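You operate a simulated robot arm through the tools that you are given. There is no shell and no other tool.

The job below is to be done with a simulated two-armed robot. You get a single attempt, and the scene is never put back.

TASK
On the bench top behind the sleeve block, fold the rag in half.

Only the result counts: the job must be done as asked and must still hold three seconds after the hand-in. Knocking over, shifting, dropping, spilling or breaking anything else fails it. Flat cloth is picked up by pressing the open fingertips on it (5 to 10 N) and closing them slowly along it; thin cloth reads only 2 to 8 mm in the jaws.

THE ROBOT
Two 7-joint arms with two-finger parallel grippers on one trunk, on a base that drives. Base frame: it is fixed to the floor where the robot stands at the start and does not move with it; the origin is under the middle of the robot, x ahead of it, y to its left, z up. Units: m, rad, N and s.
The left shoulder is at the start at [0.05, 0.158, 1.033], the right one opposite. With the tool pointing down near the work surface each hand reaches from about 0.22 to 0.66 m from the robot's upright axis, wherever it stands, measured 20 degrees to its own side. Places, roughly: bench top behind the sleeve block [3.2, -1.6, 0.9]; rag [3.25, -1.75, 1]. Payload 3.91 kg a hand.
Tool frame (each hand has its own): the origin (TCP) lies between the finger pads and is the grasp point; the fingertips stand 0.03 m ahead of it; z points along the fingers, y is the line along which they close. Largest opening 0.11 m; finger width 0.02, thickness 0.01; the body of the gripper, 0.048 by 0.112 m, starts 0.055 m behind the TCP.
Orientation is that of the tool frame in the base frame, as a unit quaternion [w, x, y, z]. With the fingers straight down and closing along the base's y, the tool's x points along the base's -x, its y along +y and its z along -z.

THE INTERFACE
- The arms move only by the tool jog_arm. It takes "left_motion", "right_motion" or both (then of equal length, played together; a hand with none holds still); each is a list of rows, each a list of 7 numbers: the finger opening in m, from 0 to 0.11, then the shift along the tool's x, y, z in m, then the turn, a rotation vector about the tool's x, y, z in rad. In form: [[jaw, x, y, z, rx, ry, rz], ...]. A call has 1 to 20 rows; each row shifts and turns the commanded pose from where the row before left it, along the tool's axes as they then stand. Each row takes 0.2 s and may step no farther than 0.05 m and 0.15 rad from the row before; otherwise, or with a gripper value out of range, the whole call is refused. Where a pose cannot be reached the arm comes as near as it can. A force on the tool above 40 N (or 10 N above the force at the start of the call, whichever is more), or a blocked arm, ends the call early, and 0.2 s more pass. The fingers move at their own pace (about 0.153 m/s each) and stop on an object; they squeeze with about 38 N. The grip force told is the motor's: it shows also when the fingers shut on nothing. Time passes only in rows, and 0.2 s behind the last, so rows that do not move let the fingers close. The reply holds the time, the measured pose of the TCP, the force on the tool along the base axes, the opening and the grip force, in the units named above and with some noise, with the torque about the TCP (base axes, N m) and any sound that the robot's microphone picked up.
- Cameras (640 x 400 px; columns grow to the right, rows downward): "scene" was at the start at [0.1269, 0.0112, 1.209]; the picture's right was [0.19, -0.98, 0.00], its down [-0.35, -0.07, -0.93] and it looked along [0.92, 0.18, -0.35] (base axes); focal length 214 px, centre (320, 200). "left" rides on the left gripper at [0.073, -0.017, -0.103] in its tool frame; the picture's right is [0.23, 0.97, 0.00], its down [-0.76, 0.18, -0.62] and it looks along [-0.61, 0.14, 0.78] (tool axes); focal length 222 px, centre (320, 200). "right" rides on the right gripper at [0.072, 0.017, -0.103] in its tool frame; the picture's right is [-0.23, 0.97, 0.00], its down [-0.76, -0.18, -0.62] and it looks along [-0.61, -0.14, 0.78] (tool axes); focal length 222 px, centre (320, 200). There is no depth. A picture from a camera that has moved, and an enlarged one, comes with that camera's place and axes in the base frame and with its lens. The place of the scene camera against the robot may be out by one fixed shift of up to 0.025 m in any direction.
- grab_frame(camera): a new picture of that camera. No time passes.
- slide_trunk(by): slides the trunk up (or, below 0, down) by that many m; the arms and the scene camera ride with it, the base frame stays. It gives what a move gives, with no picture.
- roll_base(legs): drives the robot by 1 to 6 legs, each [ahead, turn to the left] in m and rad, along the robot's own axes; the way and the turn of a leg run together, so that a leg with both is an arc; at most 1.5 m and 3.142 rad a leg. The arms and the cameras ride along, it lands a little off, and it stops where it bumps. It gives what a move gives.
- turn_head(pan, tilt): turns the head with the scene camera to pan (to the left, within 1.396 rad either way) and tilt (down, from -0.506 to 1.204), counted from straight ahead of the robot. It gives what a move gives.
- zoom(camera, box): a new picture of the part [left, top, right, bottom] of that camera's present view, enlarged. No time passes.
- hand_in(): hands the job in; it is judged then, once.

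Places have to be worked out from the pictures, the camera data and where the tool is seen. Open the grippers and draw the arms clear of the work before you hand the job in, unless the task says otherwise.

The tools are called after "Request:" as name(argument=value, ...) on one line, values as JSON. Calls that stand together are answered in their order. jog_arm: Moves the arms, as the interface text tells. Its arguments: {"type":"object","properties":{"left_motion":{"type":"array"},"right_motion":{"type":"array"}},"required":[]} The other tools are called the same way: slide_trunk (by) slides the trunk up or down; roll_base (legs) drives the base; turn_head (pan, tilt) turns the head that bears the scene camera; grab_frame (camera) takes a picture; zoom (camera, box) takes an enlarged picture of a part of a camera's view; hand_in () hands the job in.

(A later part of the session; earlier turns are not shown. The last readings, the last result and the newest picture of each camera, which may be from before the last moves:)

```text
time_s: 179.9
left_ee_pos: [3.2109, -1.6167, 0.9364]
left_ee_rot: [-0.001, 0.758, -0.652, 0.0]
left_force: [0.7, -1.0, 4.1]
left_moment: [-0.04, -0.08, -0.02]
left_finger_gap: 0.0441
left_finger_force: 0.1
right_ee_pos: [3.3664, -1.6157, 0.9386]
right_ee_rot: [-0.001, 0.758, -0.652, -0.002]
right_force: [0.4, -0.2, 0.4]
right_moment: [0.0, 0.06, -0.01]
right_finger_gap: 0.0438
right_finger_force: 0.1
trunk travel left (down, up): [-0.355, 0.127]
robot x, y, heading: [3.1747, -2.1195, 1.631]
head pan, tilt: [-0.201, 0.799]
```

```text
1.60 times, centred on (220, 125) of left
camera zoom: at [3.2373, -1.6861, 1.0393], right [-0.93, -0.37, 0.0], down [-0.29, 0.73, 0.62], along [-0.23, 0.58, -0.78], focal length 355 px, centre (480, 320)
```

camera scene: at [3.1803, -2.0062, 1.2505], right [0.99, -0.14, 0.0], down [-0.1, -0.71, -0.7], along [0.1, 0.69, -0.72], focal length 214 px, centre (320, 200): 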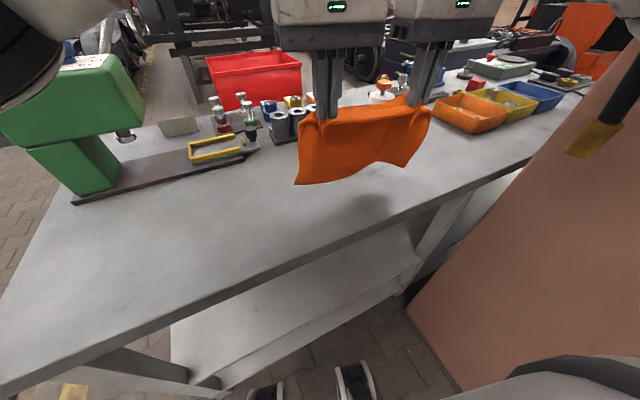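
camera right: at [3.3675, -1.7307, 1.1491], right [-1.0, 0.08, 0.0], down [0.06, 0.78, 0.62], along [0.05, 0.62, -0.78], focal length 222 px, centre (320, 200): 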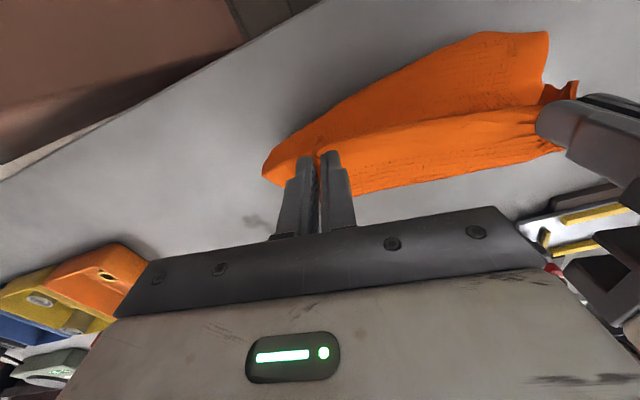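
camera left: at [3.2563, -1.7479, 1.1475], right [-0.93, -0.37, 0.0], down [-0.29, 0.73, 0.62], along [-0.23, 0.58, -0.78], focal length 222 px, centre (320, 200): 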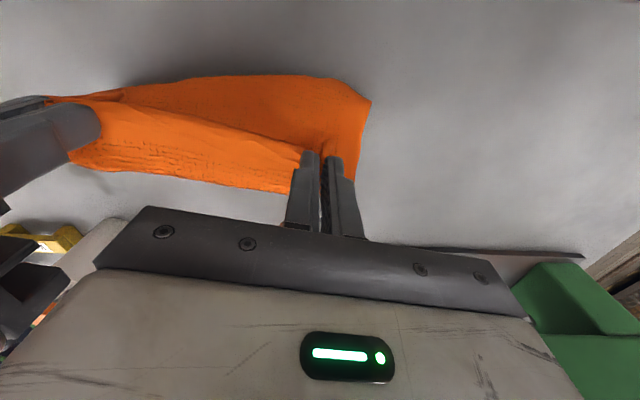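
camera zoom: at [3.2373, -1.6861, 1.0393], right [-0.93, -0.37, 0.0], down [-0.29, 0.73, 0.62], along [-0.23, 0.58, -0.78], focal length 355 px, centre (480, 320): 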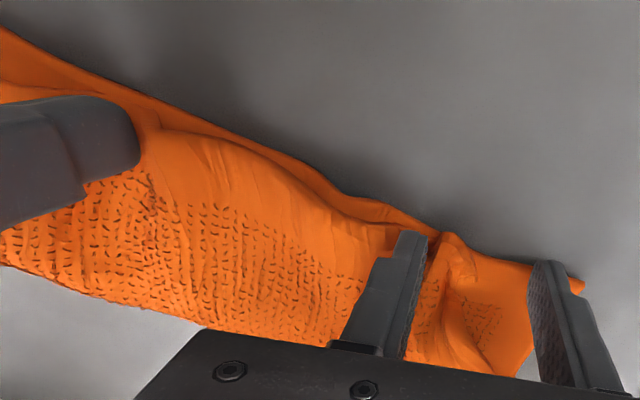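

The jaws are open; the inner fingers bunched the middle slightly. I lift both hands straight up and see how the cloth relaxes.

Request:
jog_arm(left_motion=[[0.044, 0, 0, -0.005, 0, 0, 0], [0.044, 0, 0, -0.015, 0, 0, 0], [0.044, 0, 0, -0.03, 0, 0, 0], [0.044, 0, 0, -0.04, 0, 0, 0], [0.044, 0, 0, -0.04, 0, 0, 0], [0.044, 0, 0, 0, 0, 0, 0]], right_motion=[[0.044, 0, 0, -0.005, 0, 0, 0], [0.044, 0, 0, -0.015, 0, 0, 0], [0.044, 0, 0, -0.03, 0, 0, 0], [0.044, 0, 0, -0.04, 0, 0, 0], [0.044, 0, 0, -0.04, 0, 0, 0], [0.044, 0, 0, 0, 0, 0, 0]])

Request:
zoom(camera="scene", box=[260, 130, 420, 230])

Request:
grab_frame(camera="left")

Request:
grab_frame(camera="right")

```text
time_s: 181.3
left_ee_pos: [3.2086, -1.6149, 1.064]
left_ee_rot: [-0.001, 0.757, -0.653, 0.001]
left_force: [0.1, 0.6, -0.2]
left_moment: [0.01, 0.03, 0.01]
left_finger_gap: 0.0441
left_finger_force: 0.0
right_ee_pos: [3.3707, -1.6148, 1.0682]
right_ee_rot: [0.0, 0.758, -0.653, -0.001]
right_force: [-0.2, 0.1, 0.2]
right_moment: [-0.04, 0.0, -0.02]
right_finger_gap: 0.0438
right_finger_force: 0.1
trunk travel left (down, up): [-0.355, 0.127]
robot x, y, heading: [3.1744, -2.1157, 1.631]
head pan, tilt: [-0.201, 0.799]
```

```text
4.00 times, centred on (340, 180) of scene
camera zoom: at [3.1803, -2.0061, 1.2505], right [0.99, -0.14, 0.0], down [-0.1, -0.71, -0.7], along [0.1, 0.69, -0.72], focal length 858 px, centre (240, 280)
```

zoom: 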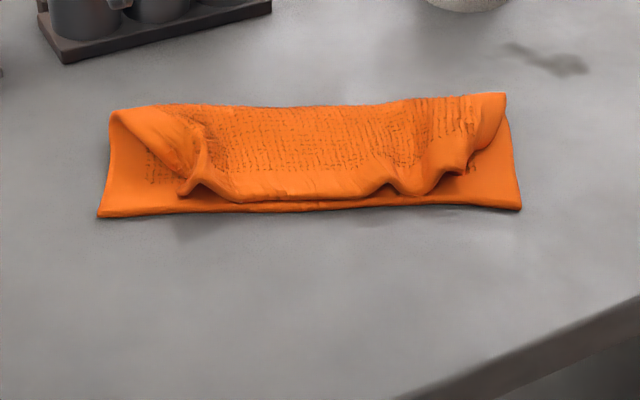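

```text
taken
camera left: at [3.2348, -1.6839, 1.1666], right [-0.93, -0.37, 0.0], down [-0.29, 0.73, 0.62], along [-0.23, 0.58, -0.78], focal length 222 px, centre (320, 200)
```

left: 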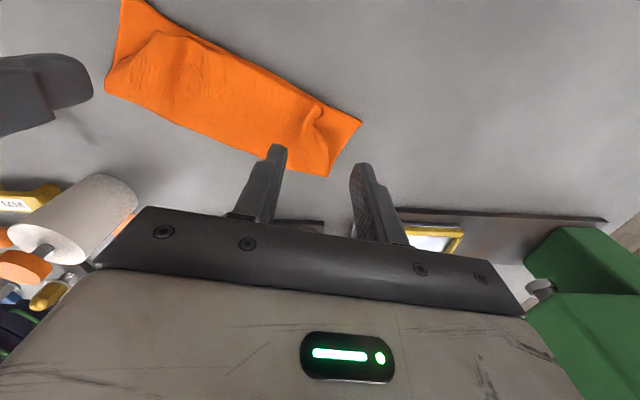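

```text
taken
camera right: at [3.363, -1.6887, 1.171], right [-1.0, 0.08, 0.0], down [0.06, 0.78, 0.62], along [0.05, 0.62, -0.78], focal length 222 px, centre (320, 200)
```

right: 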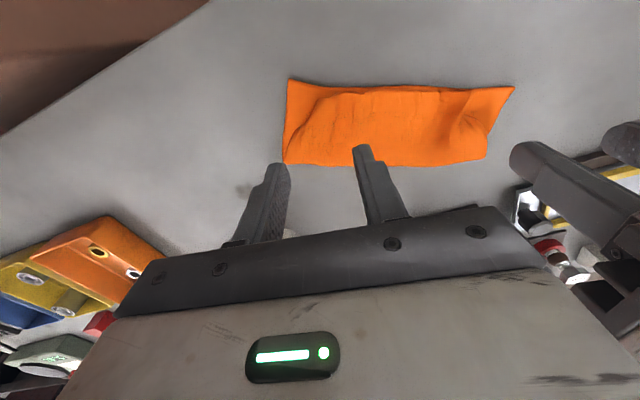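

The rag is now folded in half with both long edges together in the middle; only the two upper corners (B left, C right) are still bunched inward. I zoom in closely to see how they lie.

Request:
zoom(camera="left", box=[90, 0, 390, 188])

Request:
zoom(camera="right", box=[260, 50, 540, 225])

Request:
zoom(camera="scene", box=[280, 150, 330, 190])

Request:
zoom(camera="scene", box=[350, 145, 400, 190])

```text
2.13 times, centred on (240, 94) of left
camera zoom: at [3.2348, -1.6839, 1.1666], right [-0.93, -0.37, 0.0], down [-0.29, 0.73, 0.62], along [-0.23, 0.58, -0.78], focal length 473 px, centre (490, 426)
```

zoom: 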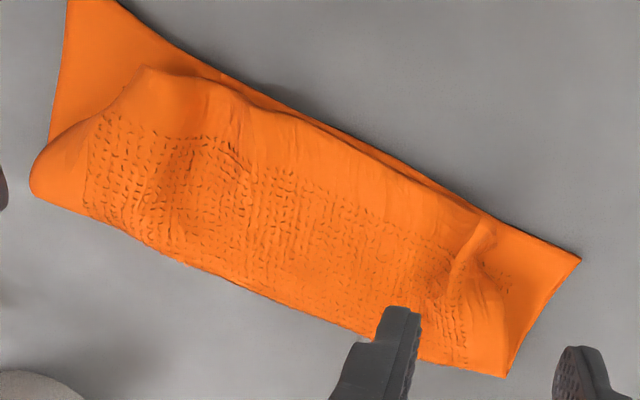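

```text
2.29 times, centred on (400, 138) of right
camera zoom: at [3.363, -1.6887, 1.171], right [-1.0, 0.08, 0.0], down [0.06, 0.78, 0.62], along [0.05, 0.62, -0.78], focal length 508 px, centre (137, 343)
```

zoom: 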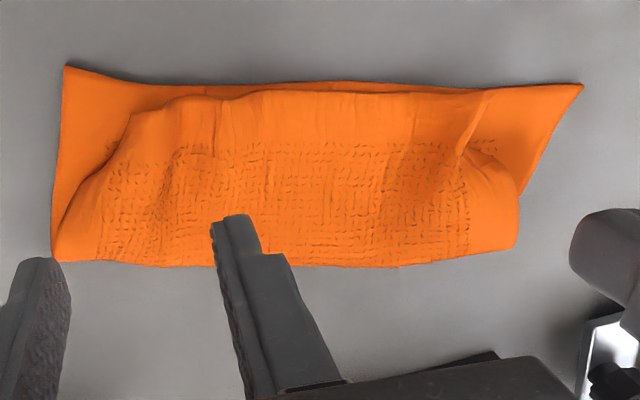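

```text
10.00 times, centred on (305, 170) of scene
camera zoom: at [3.1803, -2.0061, 1.2505], right [0.99, -0.14, 0.0], down [-0.1, -0.71, -0.7], along [0.1, 0.69, -0.72], focal length 2145 px, centre (470, 500)
```

zoom: 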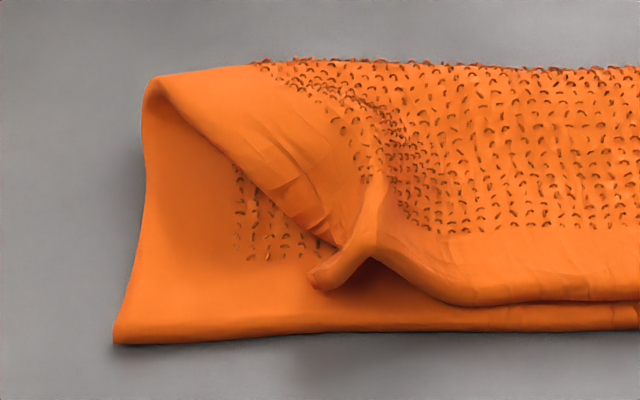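

```text
8.89 times, centred on (375, 168) of scene
camera zoom: at [3.1803, -2.0061, 1.2505], right [0.99, -0.14, 0.0], down [-0.1, -0.71, -0.7], along [0.1, 0.69, -0.72], focal length 1906 px, centre (-169, 489)
```

zoom: 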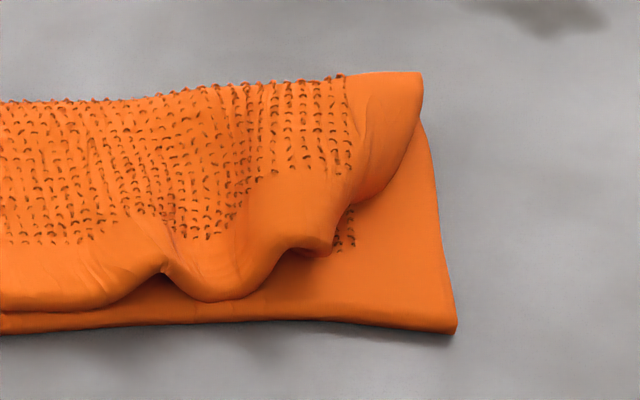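

Corner B lies ~5 cm short of A with a gather ridge beside it at (3.21,-1.61); corner C lies ~4 cm short of D near (3.372,-1.625). I'll pinch these gathers, pull them outward and release with the outer finger moving out. First I align both hands and go down to just above the gathers.

Request:
jog_arm(left_motion=[[0.044, 0, 0, 0, 0, 0, 0.1], [0.044, 0, 0, 0, 0, 0, 0.1], [0.044, -0.0035, -0.0008, 0.02, 0, 0, 0], [0.044, -0.0035, -0.0008, 0.03, 0, 0, 0], [0.044, 0, 0, 0.03, 0, 0, 0], [0.044, 0, 0, 0.026, 0, 0, 0], [0.044, 0, 0, 0, 0, 0, 0]], right_motion=[[0.044, 0, 0, 0, 0, 0, 0.1], [0.044, 0, 0, 0, 0, 0, 0.1], [0.044, 0.005, 0.0091, 0.02, 0, 0, 0], [0.044, 0.005, 0.0091, 0.03, 0, 0, 0], [0.044, 0, 0, 0.03, 0, 0, 0], [0.044, 0, 0, 0.026, 0, 0, 0], [0.044, 0, 0, 0, 0, 0, 0]])

Request:
zoom(camera="left", box=[140, 40, 460, 240])

Request:
zoom(camera="right", box=[180, 40, 500, 240])

```text
time_s: 182.9
left_ee_pos: [3.2116, -1.6089, 0.9593]
left_ee_rot: [0.001, -0.688, 0.725, 0.0]
left_force: [-0.1, -0.4, 0.5]
left_moment: [-0.04, 0.0, -0.02]
left_finger_gap: 0.044
left_finger_force: 0.0
right_ee_pos: [3.3475, -1.6231, 0.9628]
right_ee_rot: [0.0, -0.69, 0.724, 0.001]
right_force: [-0.3, 0.7, -0.1]
right_moment: [0.01, 0.01, 0.0]
right_finger_gap: 0.0439
right_finger_force: 0.1
trunk travel left (down, up): [-0.355, 0.127]
robot x, y, heading: [3.1792, -2.1196, 1.629]
head pan, tilt: [-0.201, 0.799]
```

```text
2.00 times, centred on (300, 140) of left
camera zoom: at [3.2244, -1.6832, 1.0623], right [-0.98, -0.18, 0.0], down [-0.14, 0.77, 0.62], along [-0.11, 0.61, -0.78], focal length 444 px, centre (360, 320)
```

zoom: 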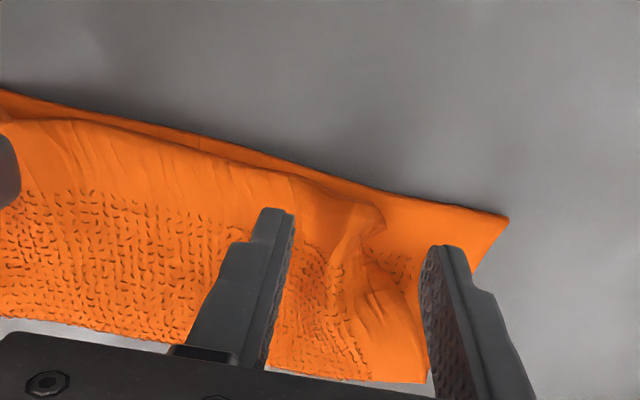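

```text
2.00 times, centred on (340, 140) of right
camera zoom: at [3.3267, -1.6947, 1.0655], right [-0.96, 0.27, 0.0], down [0.22, 0.75, 0.62], along [0.17, 0.6, -0.78], focal length 444 px, centre (280, 320)
```

zoom: 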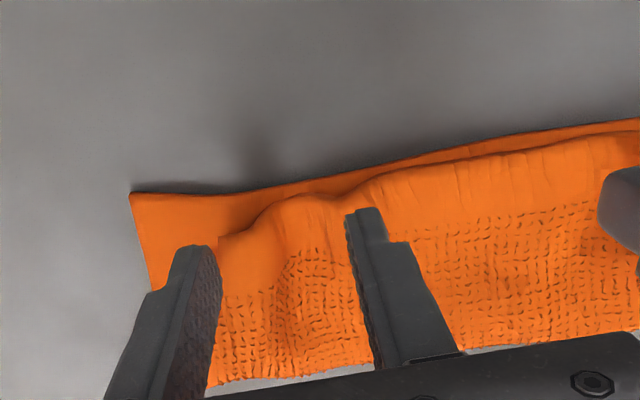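

Both gathers are between the open fingers. I move both 4 mm toward me, lower to light contact and close slowly onto the ridges.

Request:
jog_arm(left_motion=[[0.044, 0.004, 0, 0.006, 0, 0, 0], [0.044, 0, 0, 0.006, 0, 0, 0], [0.044, 0, 0, 0.004, 0, 0, 0], [0.044, 0, 0, 0, 0, 0, 0]], right_motion=[[0.044, 0.004, 0, 0.008, 0, 0, 0], [0.044, 0, 0, 0.007, 0, 0, 0], [0.044, 0, 0, 0.004, 0, 0, 0], [0.044, 0, 0, 0, 0, 0, 0]])

Request:
jog_arm(left_motion=[[0.044, 0, 0, 0.002, 0, 0, 0], [0.044, 0, 0, 0, 0, 0, 0]], right_motion=[[0.044, 0, 0, 0.002, 0, 0, 0], [0.044, 0, 0, 0, 0, 0, 0]])

```text
time_s: 183.9
left_ee_pos: [3.2139, -1.6145, 0.9441]
left_ee_rot: [0.001, -0.689, 0.725, 0.0]
left_force: [0.0, 0.4, 0.8]
left_moment: [-0.02, 0.0, 0.03]
left_finger_gap: 0.0438
left_finger_force: 0.1
right_ee_pos: [3.3476, -1.6286, 0.9458]
right_ee_rot: [0.0, -0.69, 0.724, 0.0]
right_force: [0.5, -0.5, 0.5]
right_moment: [0.0, 0.01, -0.01]
right_finger_gap: 0.0441
right_finger_force: 0.0
trunk travel left (down, up): [-0.355, 0.127]
robot x, y, heading: [3.1749, -2.1205, 1.627]
head pan, tilt: [-0.201, 0.799]
```

```text
time_s: 184.5
left_ee_pos: [3.2131, -1.6156, 0.9419]
left_ee_rot: [0.0, -0.689, 0.725, 0.0]
left_force: [-1.0, -0.3, 0.0]
left_moment: [-0.01, 0.0, -0.01]
left_finger_gap: 0.044
left_finger_force: 0.2
right_ee_pos: [3.3486, -1.628, 0.9426]
right_ee_rot: [0.0, -0.689, 0.724, 0.0]
right_force: [0.3, -0.2, 0.2]
right_moment: [-0.02, 0.01, -0.03]
right_finger_gap: 0.0439
right_finger_force: 0.0
trunk travel left (down, up): [-0.355, 0.127]
robot x, y, heading: [3.1776, -2.1221, 1.633]
head pan, tilt: [-0.201, 0.799]
```

Still no contact; 2 mm more, then I close step by step.

Request:
jog_arm(left_motion=[[0.044, 0, 0, 0.002, 0, 0, 0], [0.044, 0, 0, 0.001, 0, 0, 0], [0.044, 0, 0, 0, 0, 0, 0]], right_motion=[[0.044, 0, 0, 0.002, 0, 0, 0], [0.044, 0, 0, 0.001, 0, 0, 0], [0.044, 0, 0, 0, 0, 0, 0]])

Request:
jog_arm(left_motion=[[0.04, 0, 0, 0, 0, 0, 0], [0.035, 0, 0, 0, 0, 0, 0], [0.03, 0, 0, 0, 0, 0, 0], [0.025, 0, 0, 0, 0, 0, 0], [0.02, 0, 0, 0, 0, 0, 0]], right_motion=[[0.04, 0, 0, 0, 0, 0, 0], [0.035, 0, 0, 0, 0, 0, 0], [0.03, 0, 0, 0, 0, 0, 0], [0.025, 0, 0, 0, 0, 0, 0], [0.02, 0, 0, 0, 0, 0, 0]])

Request:
zoom(camera="left", box=[140, 40, 460, 240])

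Request:
zoom(camera="right", box=[180, 40, 500, 240])

```text
time_s: 185.3
left_ee_pos: [3.2107, -1.6138, 0.9403]
left_ee_rot: [0.001, -0.689, 0.724, 0.0]
left_force: [1.1, 0.1, 0.4]
left_moment: [0.01, -0.02, 0.0]
left_finger_gap: 0.0441
left_finger_force: 0.0
right_ee_pos: [3.3489, -1.6282, 0.9382]
right_ee_rot: [0.0, -0.69, 0.724, 0.0]
right_force: [-0.4, -0.3, 0.4]
right_moment: [0.05, 0.01, 0.02]
right_finger_gap: 0.0442
right_finger_force: 1.1
trunk travel left (down, up): [-0.355, 0.127]
robot x, y, heading: [3.176, -2.1201, 1.634]
head pan, tilt: [-0.201, 0.799]
```

```text
time_s: 186.5
left_ee_pos: [3.2128, -1.6144, 0.9394]
left_ee_rot: [0.002, -0.689, 0.725, -0.001]
left_force: [-0.4, 0.1, 1.0]
left_moment: [-0.01, 0.01, 0.0]
left_finger_gap: 0.02
left_finger_force: 0.0
right_ee_pos: [3.3493, -1.629, 0.9392]
right_ee_rot: [0.0, -0.69, 0.724, 0.0]
right_force: [0.1, -0.2, 0.5]
right_moment: [0.0, 0.0, -0.03]
right_finger_gap: 0.0198
right_finger_force: 0.0
trunk travel left (down, up): [-0.355, 0.127]
robot x, y, heading: [3.1752, -2.122, 1.633]
head pan, tilt: [-0.201, 0.799]
```

```text
2.00 times, centred on (300, 140) of left
camera zoom: at [3.2243, -1.6871, 1.042], right [-0.98, -0.18, 0.0], down [-0.14, 0.77, 0.62], along [-0.11, 0.61, -0.78], focal length 444 px, centre (360, 320)
```

zoom: 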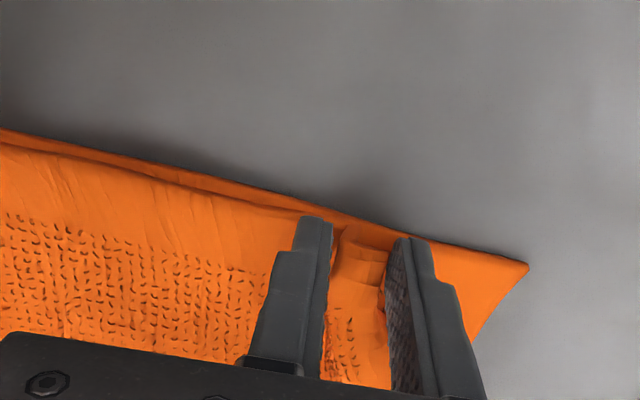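

```text
2.00 times, centred on (340, 140) of right
camera zoom: at [3.328, -1.6997, 1.0416], right [-0.96, 0.28, 0.0], down [0.22, 0.75, 0.62], along [0.17, 0.6, -0.78], focal length 444 px, centre (280, 320)
```

zoom: 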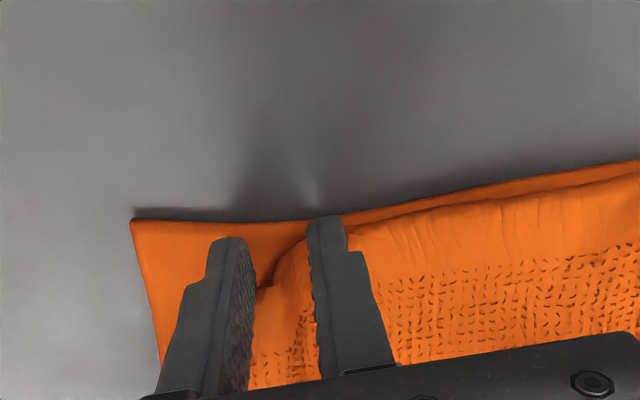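

Both ridges are being taken between the pads with hardly any press on the lower layer. I close fully.

Request:
jog_arm(left_motion=[[0.016, 0, 0, 0, 0, 0, 0], [0.012, 0, 0, 0, 0, 0, 0], [0.008, 0, 0, 0, 0, 0, 0], [0.004, 0, 0, 0, 0, 0, 0], [0.0, 0, 0, 0, 0, 0, 0], [0.0, 0, 0, 0, 0, 0, 0]], right_motion=[[0.016, 0, 0, 0, 0, 0, 0], [0.012, 0, 0, 0, 0, 0, 0], [0.008, 0, 0, 0, 0, 0, 0], [0.004, 0, 0, 0, 0, 0, 0], [0.0, 0, 0, 0, 0, 0, 0], [0.0, 0, 0, 0, 0, 0, 0]])

Request:
zoom(camera="left", box=[140, 40, 460, 240])

Request:
zoom(camera="right", box=[180, 40, 500, 240])

```text
time_s: 187.9
left_ee_pos: [3.2115, -1.6139, 0.9413]
left_ee_rot: [0.001, -0.689, 0.725, 0.0]
left_force: [0.3, -1.0, 1.4]
left_moment: [0.0, -0.03, -0.03]
left_finger_gap: 0.0052
left_finger_force: 37.7
right_ee_pos: [3.3483, -1.6293, 0.9396]
right_ee_rot: [0.0, -0.69, 0.724, 0.0]
right_force: [-0.7, -0.3, 0.0]
right_moment: [-0.03, -0.02, 0.05]
right_finger_gap: 0.0022
right_finger_force: 38.1
trunk travel left (down, up): [-0.355, 0.127]
robot x, y, heading: [3.1765, -2.1177, 1.63]
head pan, tilt: [-0.201, 0.799]
```

```text
2.00 times, centred on (300, 140) of left
camera zoom: at [3.2243, -1.6871, 1.042], right [-0.98, -0.18, 0.0], down [-0.14, 0.77, 0.62], along [-0.11, 0.61, -0.78], focal length 444 px, centre (360, 320)
```

zoom: 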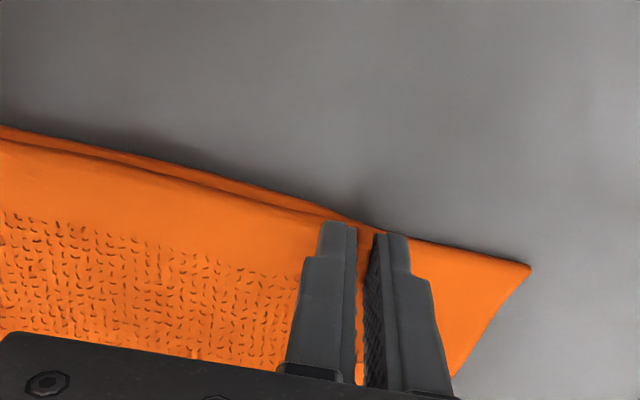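

```text
2.00 times, centred on (340, 140) of right
camera zoom: at [3.328, -1.6998, 1.0416], right [-0.96, 0.27, 0.0], down [0.22, 0.75, 0.62], along [0.17, 0.6, -0.78], focal length 444 px, centre (280, 320)
```

zoom: 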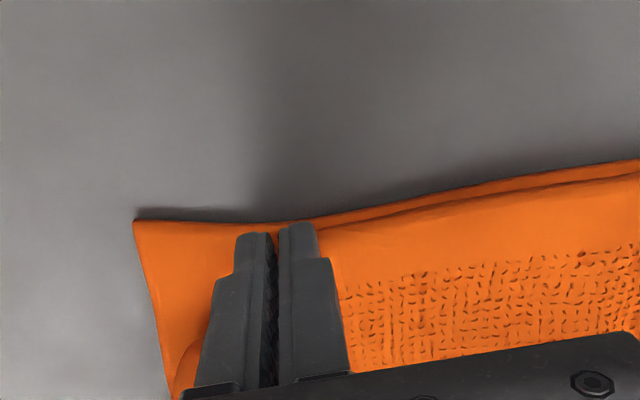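

Left holds 5.2 mm, right 2.2 mm. I lift 6 mm and pull both outward in small steps, watching the forces.

Request:
jog_arm(left_motion=[[0, 0, 0, -0.003, 0, 0, 0], [0, 0, 0, -0.003, 0, 0, 0], [0, 0, 0.005, 0, 0, 0, 0], [0, 0, 0.005, 0, 0, 0, 0], [0, 0, 0.005, 0, 0, 0, 0], [0, 0, 0, 0, 0, 0, 0]], right_motion=[[0, 0, 0, -0.003, 0, 0, 0], [0, 0, 0, -0.003, 0, 0, 0], [0, 0.002, -0.005, 0, 0, 0, 0], [0, 0.002, -0.005, 0, 0, 0, 0], [0, 0.002, -0.005, 0, 0, 0, 0], [0, 0, 0, 0, 0, 0, 0]])

Request:
zoom(camera="scene", box=[260, 130, 420, 230])

Request:
zoom(camera="left", box=[140, 40, 460, 240])

Request:
zoom(camera="right", box=[180, 40, 500, 240])

```text
time_s: 189.3
left_ee_pos: [3.2003, -1.6142, 0.9449]
left_ee_rot: [0.003, -0.687, 0.727, -0.003]
left_force: [24.1, -0.6, 0.7]
left_moment: [-0.02, -0.74, 0.09]
left_finger_gap: 0.0056
left_finger_force: 38.2
right_ee_pos: [3.36, -1.6368, 0.9455]
right_ee_rot: [-0.002, -0.692, 0.722, 0.003]
right_force: [-23.1, 1.4, -1.0]
right_moment: [0.01, 0.76, 0.3]
right_finger_gap: 0.0032
right_finger_force: 38.0
trunk travel left (down, up): [-0.355, 0.127]
robot x, y, heading: [3.1764, -2.1224, 1.635]
head pan, tilt: [-0.201, 0.799]
```

```text
4.00 times, centred on (340, 180) of scene
camera zoom: at [3.1803, -2.0062, 1.2505], right [0.99, -0.14, 0.0], down [-0.1, -0.71, -0.7], along [0.1, 0.69, -0.72], focal length 858 px, centre (240, 280)
```

zoom: 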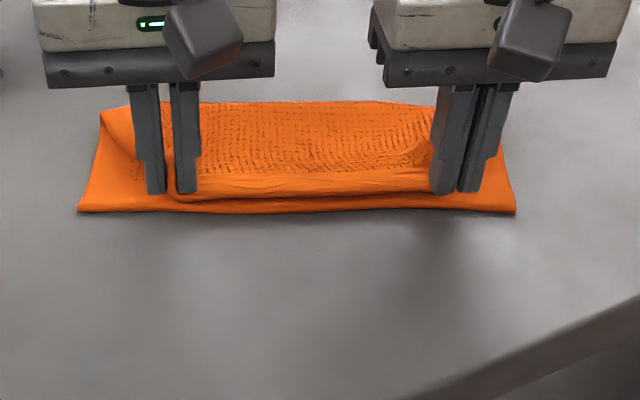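

```text
2.00 times, centred on (300, 140) of left
camera zoom: at [3.2106, -1.6869, 1.0478], right [-0.98, -0.17, -0.01], down [-0.14, 0.77, 0.62], along [-0.1, 0.61, -0.78], focal length 444 px, centre (360, 320)
```

zoom: 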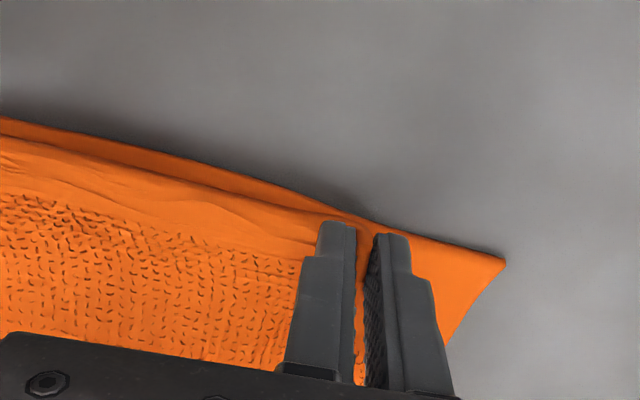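

```text
2.00 times, centred on (340, 140) of right
camera zoom: at [3.3404, -1.7077, 1.0475], right [-0.96, 0.27, 0.01], down [0.22, 0.75, 0.62], along [0.16, 0.6, -0.78], focal length 444 px, centre (280, 320)
```

zoom: 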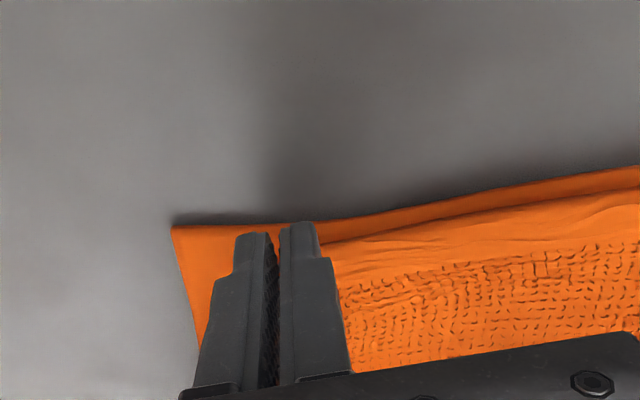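

The edge between the hands is now fully taut (24 N), so all the remaining slack is in the jaws and outside. I ease 4 mm each, lower, and open with the inner fingers staying put so the outer fingers move outward.

Request:
jog_arm(left_motion=[[0, 0, -0.002, 0, 0, 0, 0], [0, 0, -0.002, 0.002, 0, 0, 0], [0, 0, 0, 0.003, 0, 0, 0], [0.008, 0, 0.002, 0, 0, 0, 0], [0.014, 0, 0.003, 0, 0, 0, 0], [0.02, 0, 0.003, 0, 0, 0, 0], [0.026, 0, 0.003, 0, 0, 0, 0], [0.032, 0, 0.003, 0, 0, 0, 0], [0.038, 0, 0.003, 0, 0, 0, 0], [0.038, 0, 0, 0, 0, 0, 0]], right_motion=[[0, 0, 0.002, 0, 0, 0, 0], [0, 0, 0.002, 0.002, 0, 0, 0], [0, 0, 0, 0.003, 0, 0, 0], [0.008, 0, -0.002, 0, 0, 0, 0], [0.014, 0, -0.003, 0, 0, 0, 0], [0.02, 0, -0.003, 0, 0, 0, 0], [0.026, 0, -0.003, 0, 0, 0, 0], [0.032, 0, -0.003, 0, 0, 0, 0], [0.038, 0, -0.003, 0, 0, 0, 0], [0.038, 0, 0, 0, 0, 0, 0]])

Request:
jog_arm(left_motion=[[0.038, 0, 0, -0.01, 0, 0, 0], [0.038, 0, 0, -0.03, 0, 0, 0], [0.038, 0, 0, -0.04, 0, 0, 0], [0.038, 0, 0, -0.02, 0, 0, 0]], right_motion=[[0.038, 0, 0, -0.01, 0, 0, 0], [0.038, 0, 0, -0.03, 0, 0, 0], [0.038, 0, 0, -0.04, 0, 0, 0], [0.038, 0, 0, -0.02, 0, 0, 0]])

Request:
zoom(camera="scene", box=[260, 130, 420, 230])

Request:
zoom(camera="scene", box=[270, 145, 330, 190])

Request:
zoom(camera="scene", box=[345, 145, 405, 190])

```text
time_s: 191.5
left_ee_pos: [3.1849, -1.6115, 0.9393]
left_ee_rot: [0.001, -0.689, 0.725, 0.0]
left_force: [-0.5, 0.0, -0.2]
left_moment: [-0.01, 0.02, -0.01]
left_finger_gap: 0.0379
left_finger_force: 0.1
right_ee_pos: [3.3765, -1.6354, 0.9401]
right_ee_rot: [-0.001, -0.69, 0.724, 0.0]
right_force: [-0.7, 0.4, 0.7]
right_moment: [-0.01, 0.02, 0.02]
right_finger_gap: 0.0381
right_finger_force: 0.2
trunk travel left (down, up): [-0.355, 0.127]
robot x, y, heading: [3.1765, -2.1194, 1.627]
head pan, tilt: [-0.201, 0.799]
```

```text
time_s: 192.5
left_ee_pos: [3.1829, -1.6119, 1.0433]
left_ee_rot: [0.002, -0.688, 0.725, 0.0]
left_force: [0.0, 0.1, -0.7]
left_moment: [0.01, 0.01, 0.02]
left_finger_gap: 0.0378
left_finger_force: 0.0
right_ee_pos: [3.3782, -1.6364, 1.0411]
right_ee_rot: [0.0, -0.69, 0.724, 0.0]
right_force: [-0.3, -0.4, -0.2]
right_moment: [0.02, -0.01, -0.02]
right_finger_gap: 0.038
right_finger_force: 0.1
trunk travel left (down, up): [-0.355, 0.127]
robot x, y, heading: [3.1769, -2.121, 1.63]
head pan, tilt: [-0.201, 0.799]
```

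```text
4.00 times, centred on (340, 180) of scene
camera zoom: at [3.1803, -2.0064, 1.2505], right [0.99, -0.14, 0.0], down [-0.1, -0.71, -0.7], along [0.1, 0.69, -0.72], focal length 858 px, centre (240, 280)
```

zoom: 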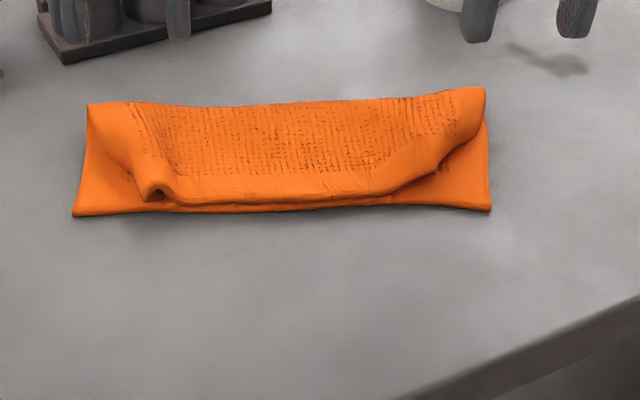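

```text
8.89 times, centred on (300, 168) of scene
camera zoom: at [3.1803, -2.0064, 1.2505], right [0.99, -0.14, 0.0], down [-0.1, -0.71, -0.7], along [0.1, 0.69, -0.72], focal length 1906 px, centre (498, 489)
```

zoom: 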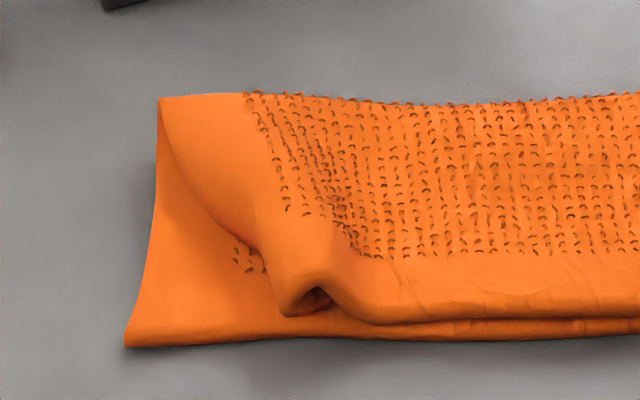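

```text
8.89 times, centred on (375, 168) of scene
camera zoom: at [3.1803, -2.0064, 1.2505], right [0.99, -0.14, 0.0], down [-0.1, -0.71, -0.7], along [0.1, 0.69, -0.72], focal length 1906 px, centre (-169, 489)
```

zoom: 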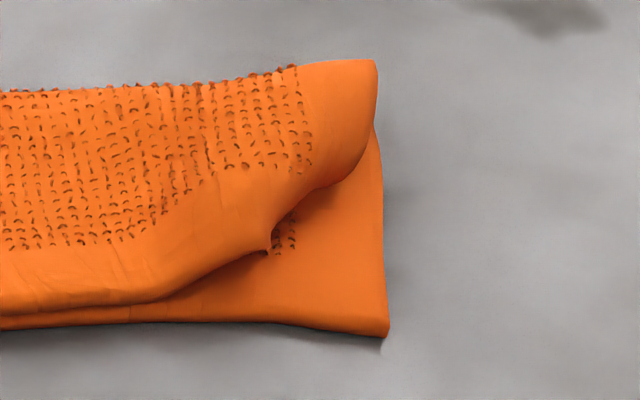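

Better: the left corner is closer, but both upper corners look curled inward. I look at them from the wrist cameras.

Request:
grab_frame(camera="left")

Request:
grab_frame(camera="right")

```text
taken
camera left: at [3.196, -1.6852, 1.1451], right [-0.98, -0.18, 0.0], down [-0.14, 0.77, 0.62], along [-0.11, 0.61, -0.78], focal length 222 px, centre (320, 200)
```

left: 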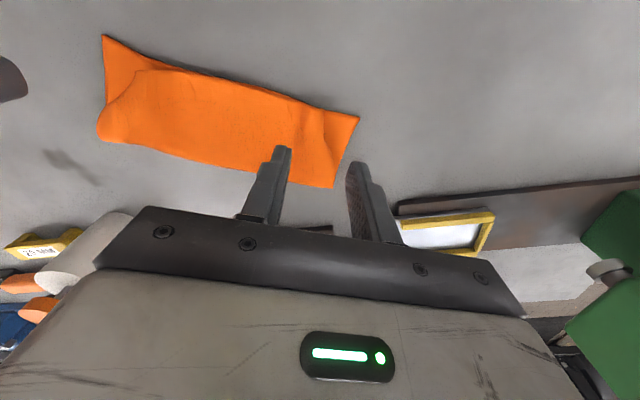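

```text
taken
camera right: at [3.3568, -1.7083, 1.1443], right [-0.96, 0.28, 0.0], down [0.22, 0.75, 0.62], along [0.17, 0.6, -0.78], focal length 222 px, centre (320, 200)
```

right: 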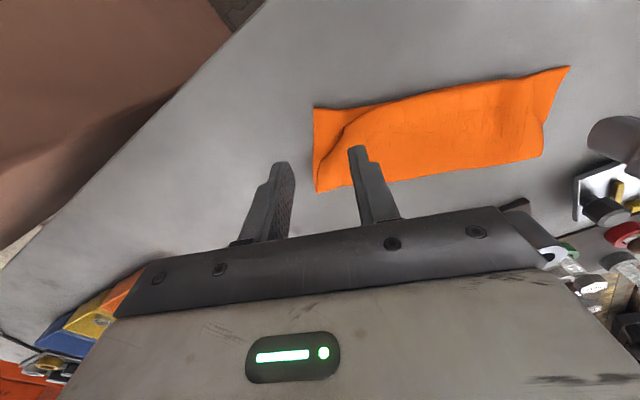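

Request:
zoom(camera="left", box=[90, 20, 370, 195])

Request:
zoom(camera="right", box=[300, 50, 580, 225])

```text
2.29 times, centred on (230, 108) of left
camera zoom: at [3.196, -1.6852, 1.1451], right [-0.98, -0.18, 0.0], down [-0.14, 0.77, 0.62], along [-0.11, 0.61, -0.78], focal length 508 px, centre (526, 411)
```

zoom: 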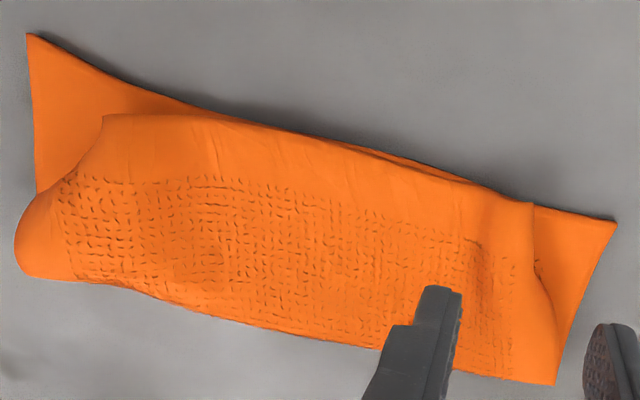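

```text
2.29 times, centred on (440, 138) of right
camera zoom: at [3.3568, -1.7083, 1.1443], right [-0.96, 0.28, 0.0], down [0.22, 0.75, 0.62], along [0.17, 0.6, -0.78], focal length 508 px, centre (46, 343)
```

zoom: 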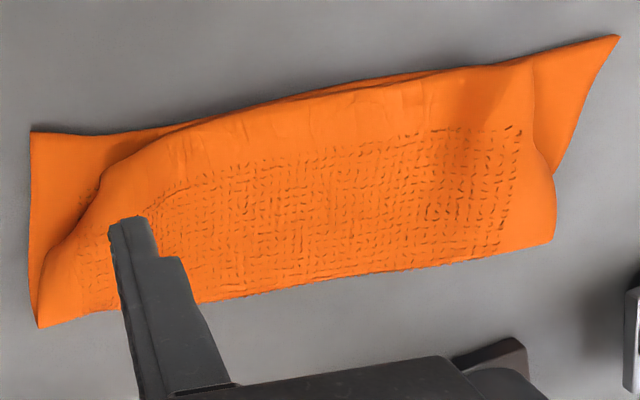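

This is a proper half fold: lower half A(3.141,-1.617)–D(3.381,-1.643) with the fold 0.094 m behind; only upper corners B (4 cm) and C (3 cm) are curled short of A and D. I fix B first: with jaws nearly closed I press on the cloth just inside B, then spread the jaws so the outer finger draws the corner outward while the inner finger pins.

Request:
jog_arm(left_motion=[[0.004, -0.0029, -0.0074, 0.01, 0, 0, 0], [0.004, -0.0028, -0.0074, 0.025, 0, 0, 0], [0.004, 0, 0, 0.03, 0, 0, 0], [0.004, 0, 0, 0.025, 0, 0, 0], [0.004, 0, 0, 0, 0, 0, 0]])

Request:
zoom(camera="left", box=[180, 60, 460, 235])

```text
time_s: 193.7
left_ee_pos: [3.1995, -1.6077, 0.9505]
left_ee_rot: [0.0, -0.689, 0.725, 0.0]
left_force: [0.6, 0.2, -0.4]
left_moment: [0.02, 0.04, -0.01]
left_finger_gap: 0.0042
left_finger_force: 0.1
right_ee_pos: [3.3774, -1.638, 1.0416]
right_ee_rot: [0.001, -0.689, 0.725, 0.0]
right_force: [-0.4, 0.2, -0.2]
right_moment: [0.01, 0.02, -0.02]
right_finger_gap: 0.0379
right_finger_force: 0.1
trunk travel left (down, up): [-0.355, 0.127]
robot x, y, heading: [3.1765, -2.1227, 1.634]
head pan, tilt: [-0.201, 0.799]
```

```text
2.29 times, centred on (320, 148) of left
camera zoom: at [3.2119, -1.6809, 1.0528], right [-0.98, -0.18, 0.0], down [-0.14, 0.77, 0.62], along [-0.11, 0.61, -0.78], focal length 508 px, centre (320, 320)
```

zoom: 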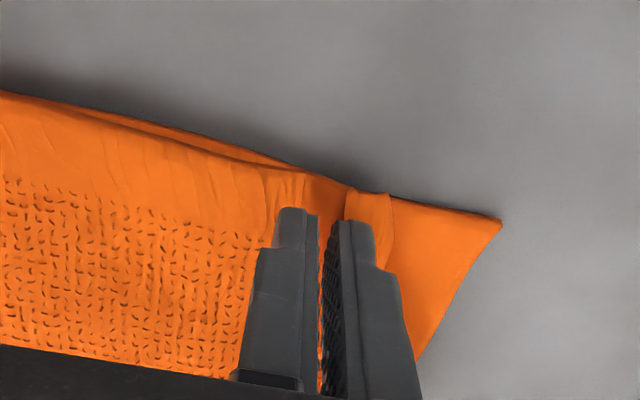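

The outer finger stands just inside B, with the loop under the fingers. I press to about 5 N.

Request:
jog_arm(left_motion=[[0.004, 0, 0, 0.004, 0, 0, 0], [0.004, 0, 0, 0.004, 0, 0, 0], [0.004, 0, 0, 0, 0, 0, 0]])

Request:
jog_arm(left_motion=[[0.004, 0, 0, 0.002, 0, 0, 0], [0.004, 0, 0, 0, 0, 0, 0]])

```text
time_s: 194.5
left_ee_pos: [3.2002, -1.6078, 0.9435]
left_ee_rot: [0.001, -0.689, 0.725, 0.0]
left_force: [-0.3, 0.3, 0.8]
left_moment: [0.01, 0.03, 0.01]
left_finger_gap: 0.0042
left_finger_force: 0.1
right_ee_pos: [3.377, -1.637, 1.041]
right_ee_rot: [-0.001, -0.689, 0.724, 0.0]
right_force: [0.9, -0.7, -0.6]
right_moment: [-0.01, -0.01, 0.02]
right_finger_gap: 0.0379
right_finger_force: 0.1
trunk travel left (down, up): [-0.355, 0.127]
robot x, y, heading: [3.1761, -2.1194, 1.631]
head pan, tilt: [-0.201, 0.799]
```

```text
time_s: 195.1
left_ee_pos: [3.1988, -1.6083, 0.9415]
left_ee_rot: [0.001, -0.689, 0.725, 0.0]
left_force: [-0.4, -0.6, 1.5]
left_moment: [-0.01, 0.01, -0.01]
left_finger_gap: 0.0041
left_finger_force: 0.0
right_ee_pos: [3.3774, -1.6368, 1.0416]
right_ee_rot: [-0.001, -0.69, 0.724, 0.0]
right_force: [0.2, 0.0, -0.4]
right_moment: [0.03, 0.0, 0.0]
right_finger_gap: 0.0381
right_finger_force: 0.0
trunk travel left (down, up): [-0.355, 0.127]
robot x, y, heading: [3.1768, -2.1184, 1.631]
head pan, tilt: [-0.201, 0.799]
```

1.5 N so far; 2.5 mm more and then I spread the jaws outward, inner finger fixed.

Request:
jog_arm(left_motion=[[0.004, 0, 0, 0.0025, 0, 0, 0], [0.004, 0, 0, 0.001, 0, 0, 0], [0.004, 0, 0, 0, 0, 0, 0]])

Request:
jog_arm(left_motion=[[0.01, 0, 0.003, 0, 0, 0, 0], [0.016, 0, 0.003, 0, 0, 0, 0], [0.022, 0, 0.003, 0, 0, 0, 0], [0.028, 0, 0.003, 0, 0, 0, 0], [0.034, 0, 0.003, 0, 0, 0, 0], [0.04, 0, 0.003, 0, 0, 0, 0]])

Request:
zoom(camera="left", box=[180, 60, 460, 235])

Request:
zoom(camera="scene", box=[260, 130, 420, 230])

```text
time_s: 195.9
left_ee_pos: [3.1995, -1.6087, 0.9378]
left_ee_rot: [0.001, -0.689, 0.725, 0.0]
left_force: [0.6, 1.3, 6.7]
left_moment: [0.07, 0.02, -0.01]
left_finger_gap: 0.0039
left_finger_force: 0.1
right_ee_pos: [3.3782, -1.6374, 1.0418]
right_ee_rot: [0.001, -0.689, 0.725, 0.001]
right_force: [0.0, -0.3, -0.2]
right_moment: [0.01, -0.03, 0.0]
right_finger_gap: 0.0376
right_finger_force: 0.1
trunk travel left (down, up): [-0.355, 0.127]
robot x, y, heading: [3.1731, -2.1183, 1.628]
head pan, tilt: [-0.201, 0.799]
```

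```text
time_s: 197.3
left_ee_pos: [3.1815, -1.6078, 0.9392]
left_ee_rot: [0.0, -0.689, 0.724, 0.001]
left_force: [2.4, -0.3, 7.6]
left_moment: [0.04, 0.09, -0.04]
left_finger_gap: 0.0378
left_finger_force: 0.0
right_ee_pos: [3.3779, -1.6382, 1.0426]
right_ee_rot: [0.001, -0.689, 0.724, 0.001]
right_force: [-0.1, -0.3, 0.2]
right_moment: [0.01, -0.02, -0.01]
right_finger_gap: 0.0382
right_finger_force: 0.1
trunk travel left (down, up): [-0.355, 0.127]
robot x, y, heading: [3.1751, -2.1195, 1.626]
head pan, tilt: [-0.201, 0.799]
```

```text
2.29 times, centred on (320, 148) of left
camera zoom: at [3.1943, -1.6798, 1.0405], right [-0.98, -0.18, 0.0], down [-0.14, 0.77, 0.62], along [-0.11, 0.61, -0.78], focal length 508 px, centre (320, 320)
```

zoom: 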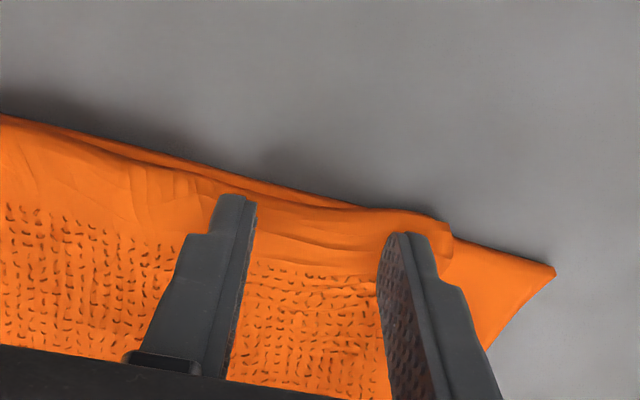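

```text
4.00 times, centred on (340, 180) of scene
camera zoom: at [3.1805, -2.0068, 1.2506], right [0.99, -0.14, 0.0], down [-0.1, -0.71, -0.7], along [0.1, 0.69, -0.72], focal length 858 px, centre (240, 280)
```

zoom: 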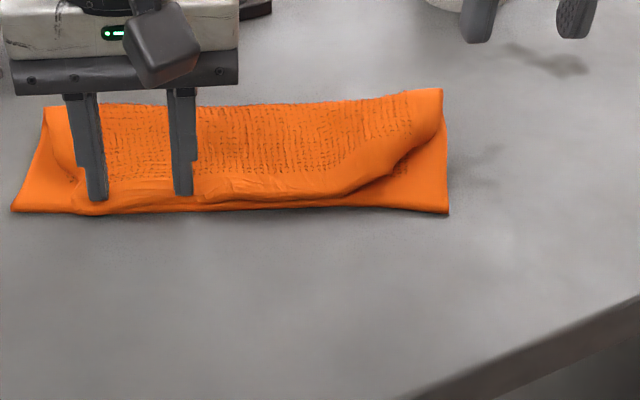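

The spreading dragged both layers along, so the lower layer must be pinned: I'll set the outer finger on the lower layer at A and the inner finger on the upper layer at B, then close the jaw with the outer finger fixed, drawing B toward A. I reposition the left hand with a slight tilt so the outer finger presses too.

Request:
jog_arm(left_motion=[[0.04, 0, 0, -0.008, 0, 0, 0], [0.036, 0, 0, -0.012, 0, 0, 0], [0.03, -0.0015, 0.0146, 0, 0, 0, 0], [0.03, -0.0015, 0.0146, 0, 0, 0, 0], [0.03, -0.0015, 0.0145, 0, 0.03, 0, 0], [0.03, 0, 0, 0, 0.03, 0, 0], [0.03, 0, 0, 0.006, 0, 0, 0], [0.03, 0, 0, 0, 0, 0, 0]])

Request:
zoom(camera="left", box=[180, 60, 460, 235])

Request:
zoom(camera="scene", box=[240, 130, 400, 230])

```text
time_s: 199.1
left_ee_pos: [3.1378, -1.5992, 0.9511]
left_ee_rot: [0.021, -0.688, 0.725, -0.022]
left_force: [0.4, 0.4, 0.5]
left_moment: [-0.02, -0.03, -0.01]
left_finger_gap: 0.03
left_finger_force: 0.2
right_ee_pos: [3.3783, -1.6381, 1.0418]
right_ee_rot: [0.0, -0.69, 0.724, 0.0]
right_force: [-0.6, -0.2, -0.1]
right_moment: [0.01, -0.03, 0.0]
right_finger_gap: 0.0381
right_finger_force: 0.0
trunk travel left (down, up): [-0.355, 0.127]
robot x, y, heading: [3.1749, -2.1224, 1.633]
head pan, tilt: [-0.201, 0.799]
```

```text
2.29 times, centred on (320, 148) of left
camera zoom: at [3.1443, -1.6716, 1.0538], right [-0.98, -0.18, -0.06], down [-0.18, 0.77, 0.61], along [-0.06, 0.61, -0.79], focal length 508 px, centre (320, 320)
```

zoom: 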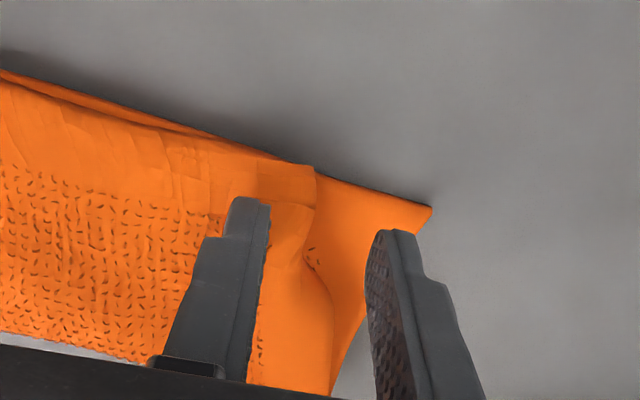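

```text
4.00 times, centred on (320, 180) of scene
camera zoom: at [3.1803, -2.0062, 1.2505], right [0.99, -0.14, 0.0], down [-0.1, -0.71, -0.7], along [0.1, 0.69, -0.72], focal length 858 px, centre (320, 280)
```

zoom: 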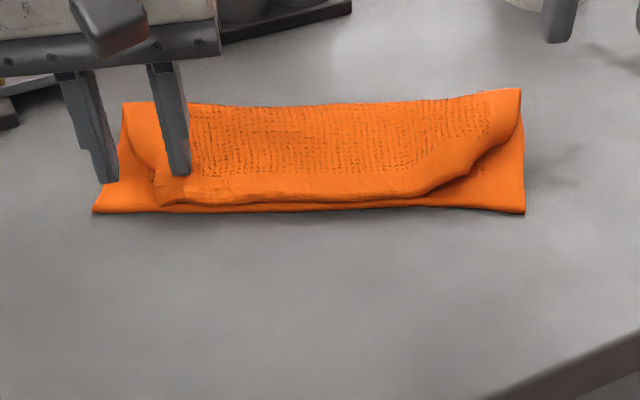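

By calculation the outer finger is over the lower layer just inside A and the inner finger over the upper layer just inside B. I press down in steps.

Request:
jog_arm(left_motion=[[0.03, 0, 0, 0.004, 0, 0, 0], [0.03, 0, 0, 0.004, 0, 0, 0], [0.03, 0, 0, 0.002, 0, 0, 0], [0.03, 0, 0, 0, 0, 0, 0]])

Request:
jog_arm(left_motion=[[0.03, 0, 0, 0.002, 0, 0, 0], [0.03, 0, 0, 0.001, 0, 0, 0], [0.03, 0, 0, 0, 0, 0, 0]])

Request:
zoom(camera="left", box=[180, 60, 460, 235])

```text
time_s: 200.1
left_ee_pos: [3.1379, -1.5997, 0.9414]
left_ee_rot: [0.022, -0.689, 0.724, -0.021]
left_force: [0.1, 0.4, 0.2]
left_moment: [-0.02, -0.02, 0.01]
left_finger_gap: 0.0299
left_finger_force: 0.0
right_ee_pos: [3.3773, -1.6375, 1.0413]
right_ee_rot: [0.0, -0.69, 0.724, 0.001]
right_force: [1.0, 1.2, 0.3]
right_moment: [0.03, 0.0, 0.0]
right_finger_gap: 0.038
right_finger_force: 0.1
trunk travel left (down, up): [-0.355, 0.127]
robot x, y, heading: [3.1729, -2.1185, 1.633]
head pan, tilt: [-0.201, 0.799]
```

```text
time_s: 200.9
left_ee_pos: [3.1389, -1.6019, 0.9383]
left_ee_rot: [0.022, -0.689, 0.725, -0.021]
left_force: [-0.7, 1.1, 1.6]
left_moment: [0.03, -0.06, 0.04]
left_finger_gap: 0.0299
left_finger_force: 0.1
right_ee_pos: [3.3779, -1.6372, 1.042]
right_ee_rot: [0.001, -0.69, 0.724, 0.0]
right_force: [-0.3, -0.9, -0.6]
right_moment: [0.04, 0.02, 0.0]
right_finger_gap: 0.0379
right_finger_force: 0.0
trunk travel left (down, up): [-0.355, 0.127]
robot x, y, heading: [3.1776, -2.1216, 1.633]
head pan, tilt: [-0.201, 0.799]
```

```text
2.29 times, centred on (320, 148) of left
camera zoom: at [3.1448, -1.6735, 1.0419], right [-0.98, -0.18, -0.06], down [-0.18, 0.77, 0.61], along [-0.06, 0.61, -0.79], focal length 508 px, centre (320, 320)
```

zoom: 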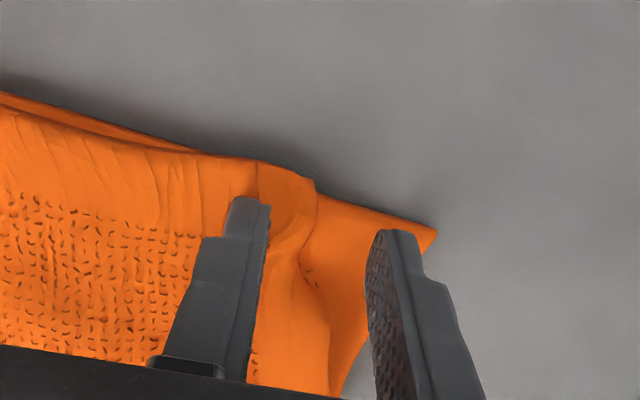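

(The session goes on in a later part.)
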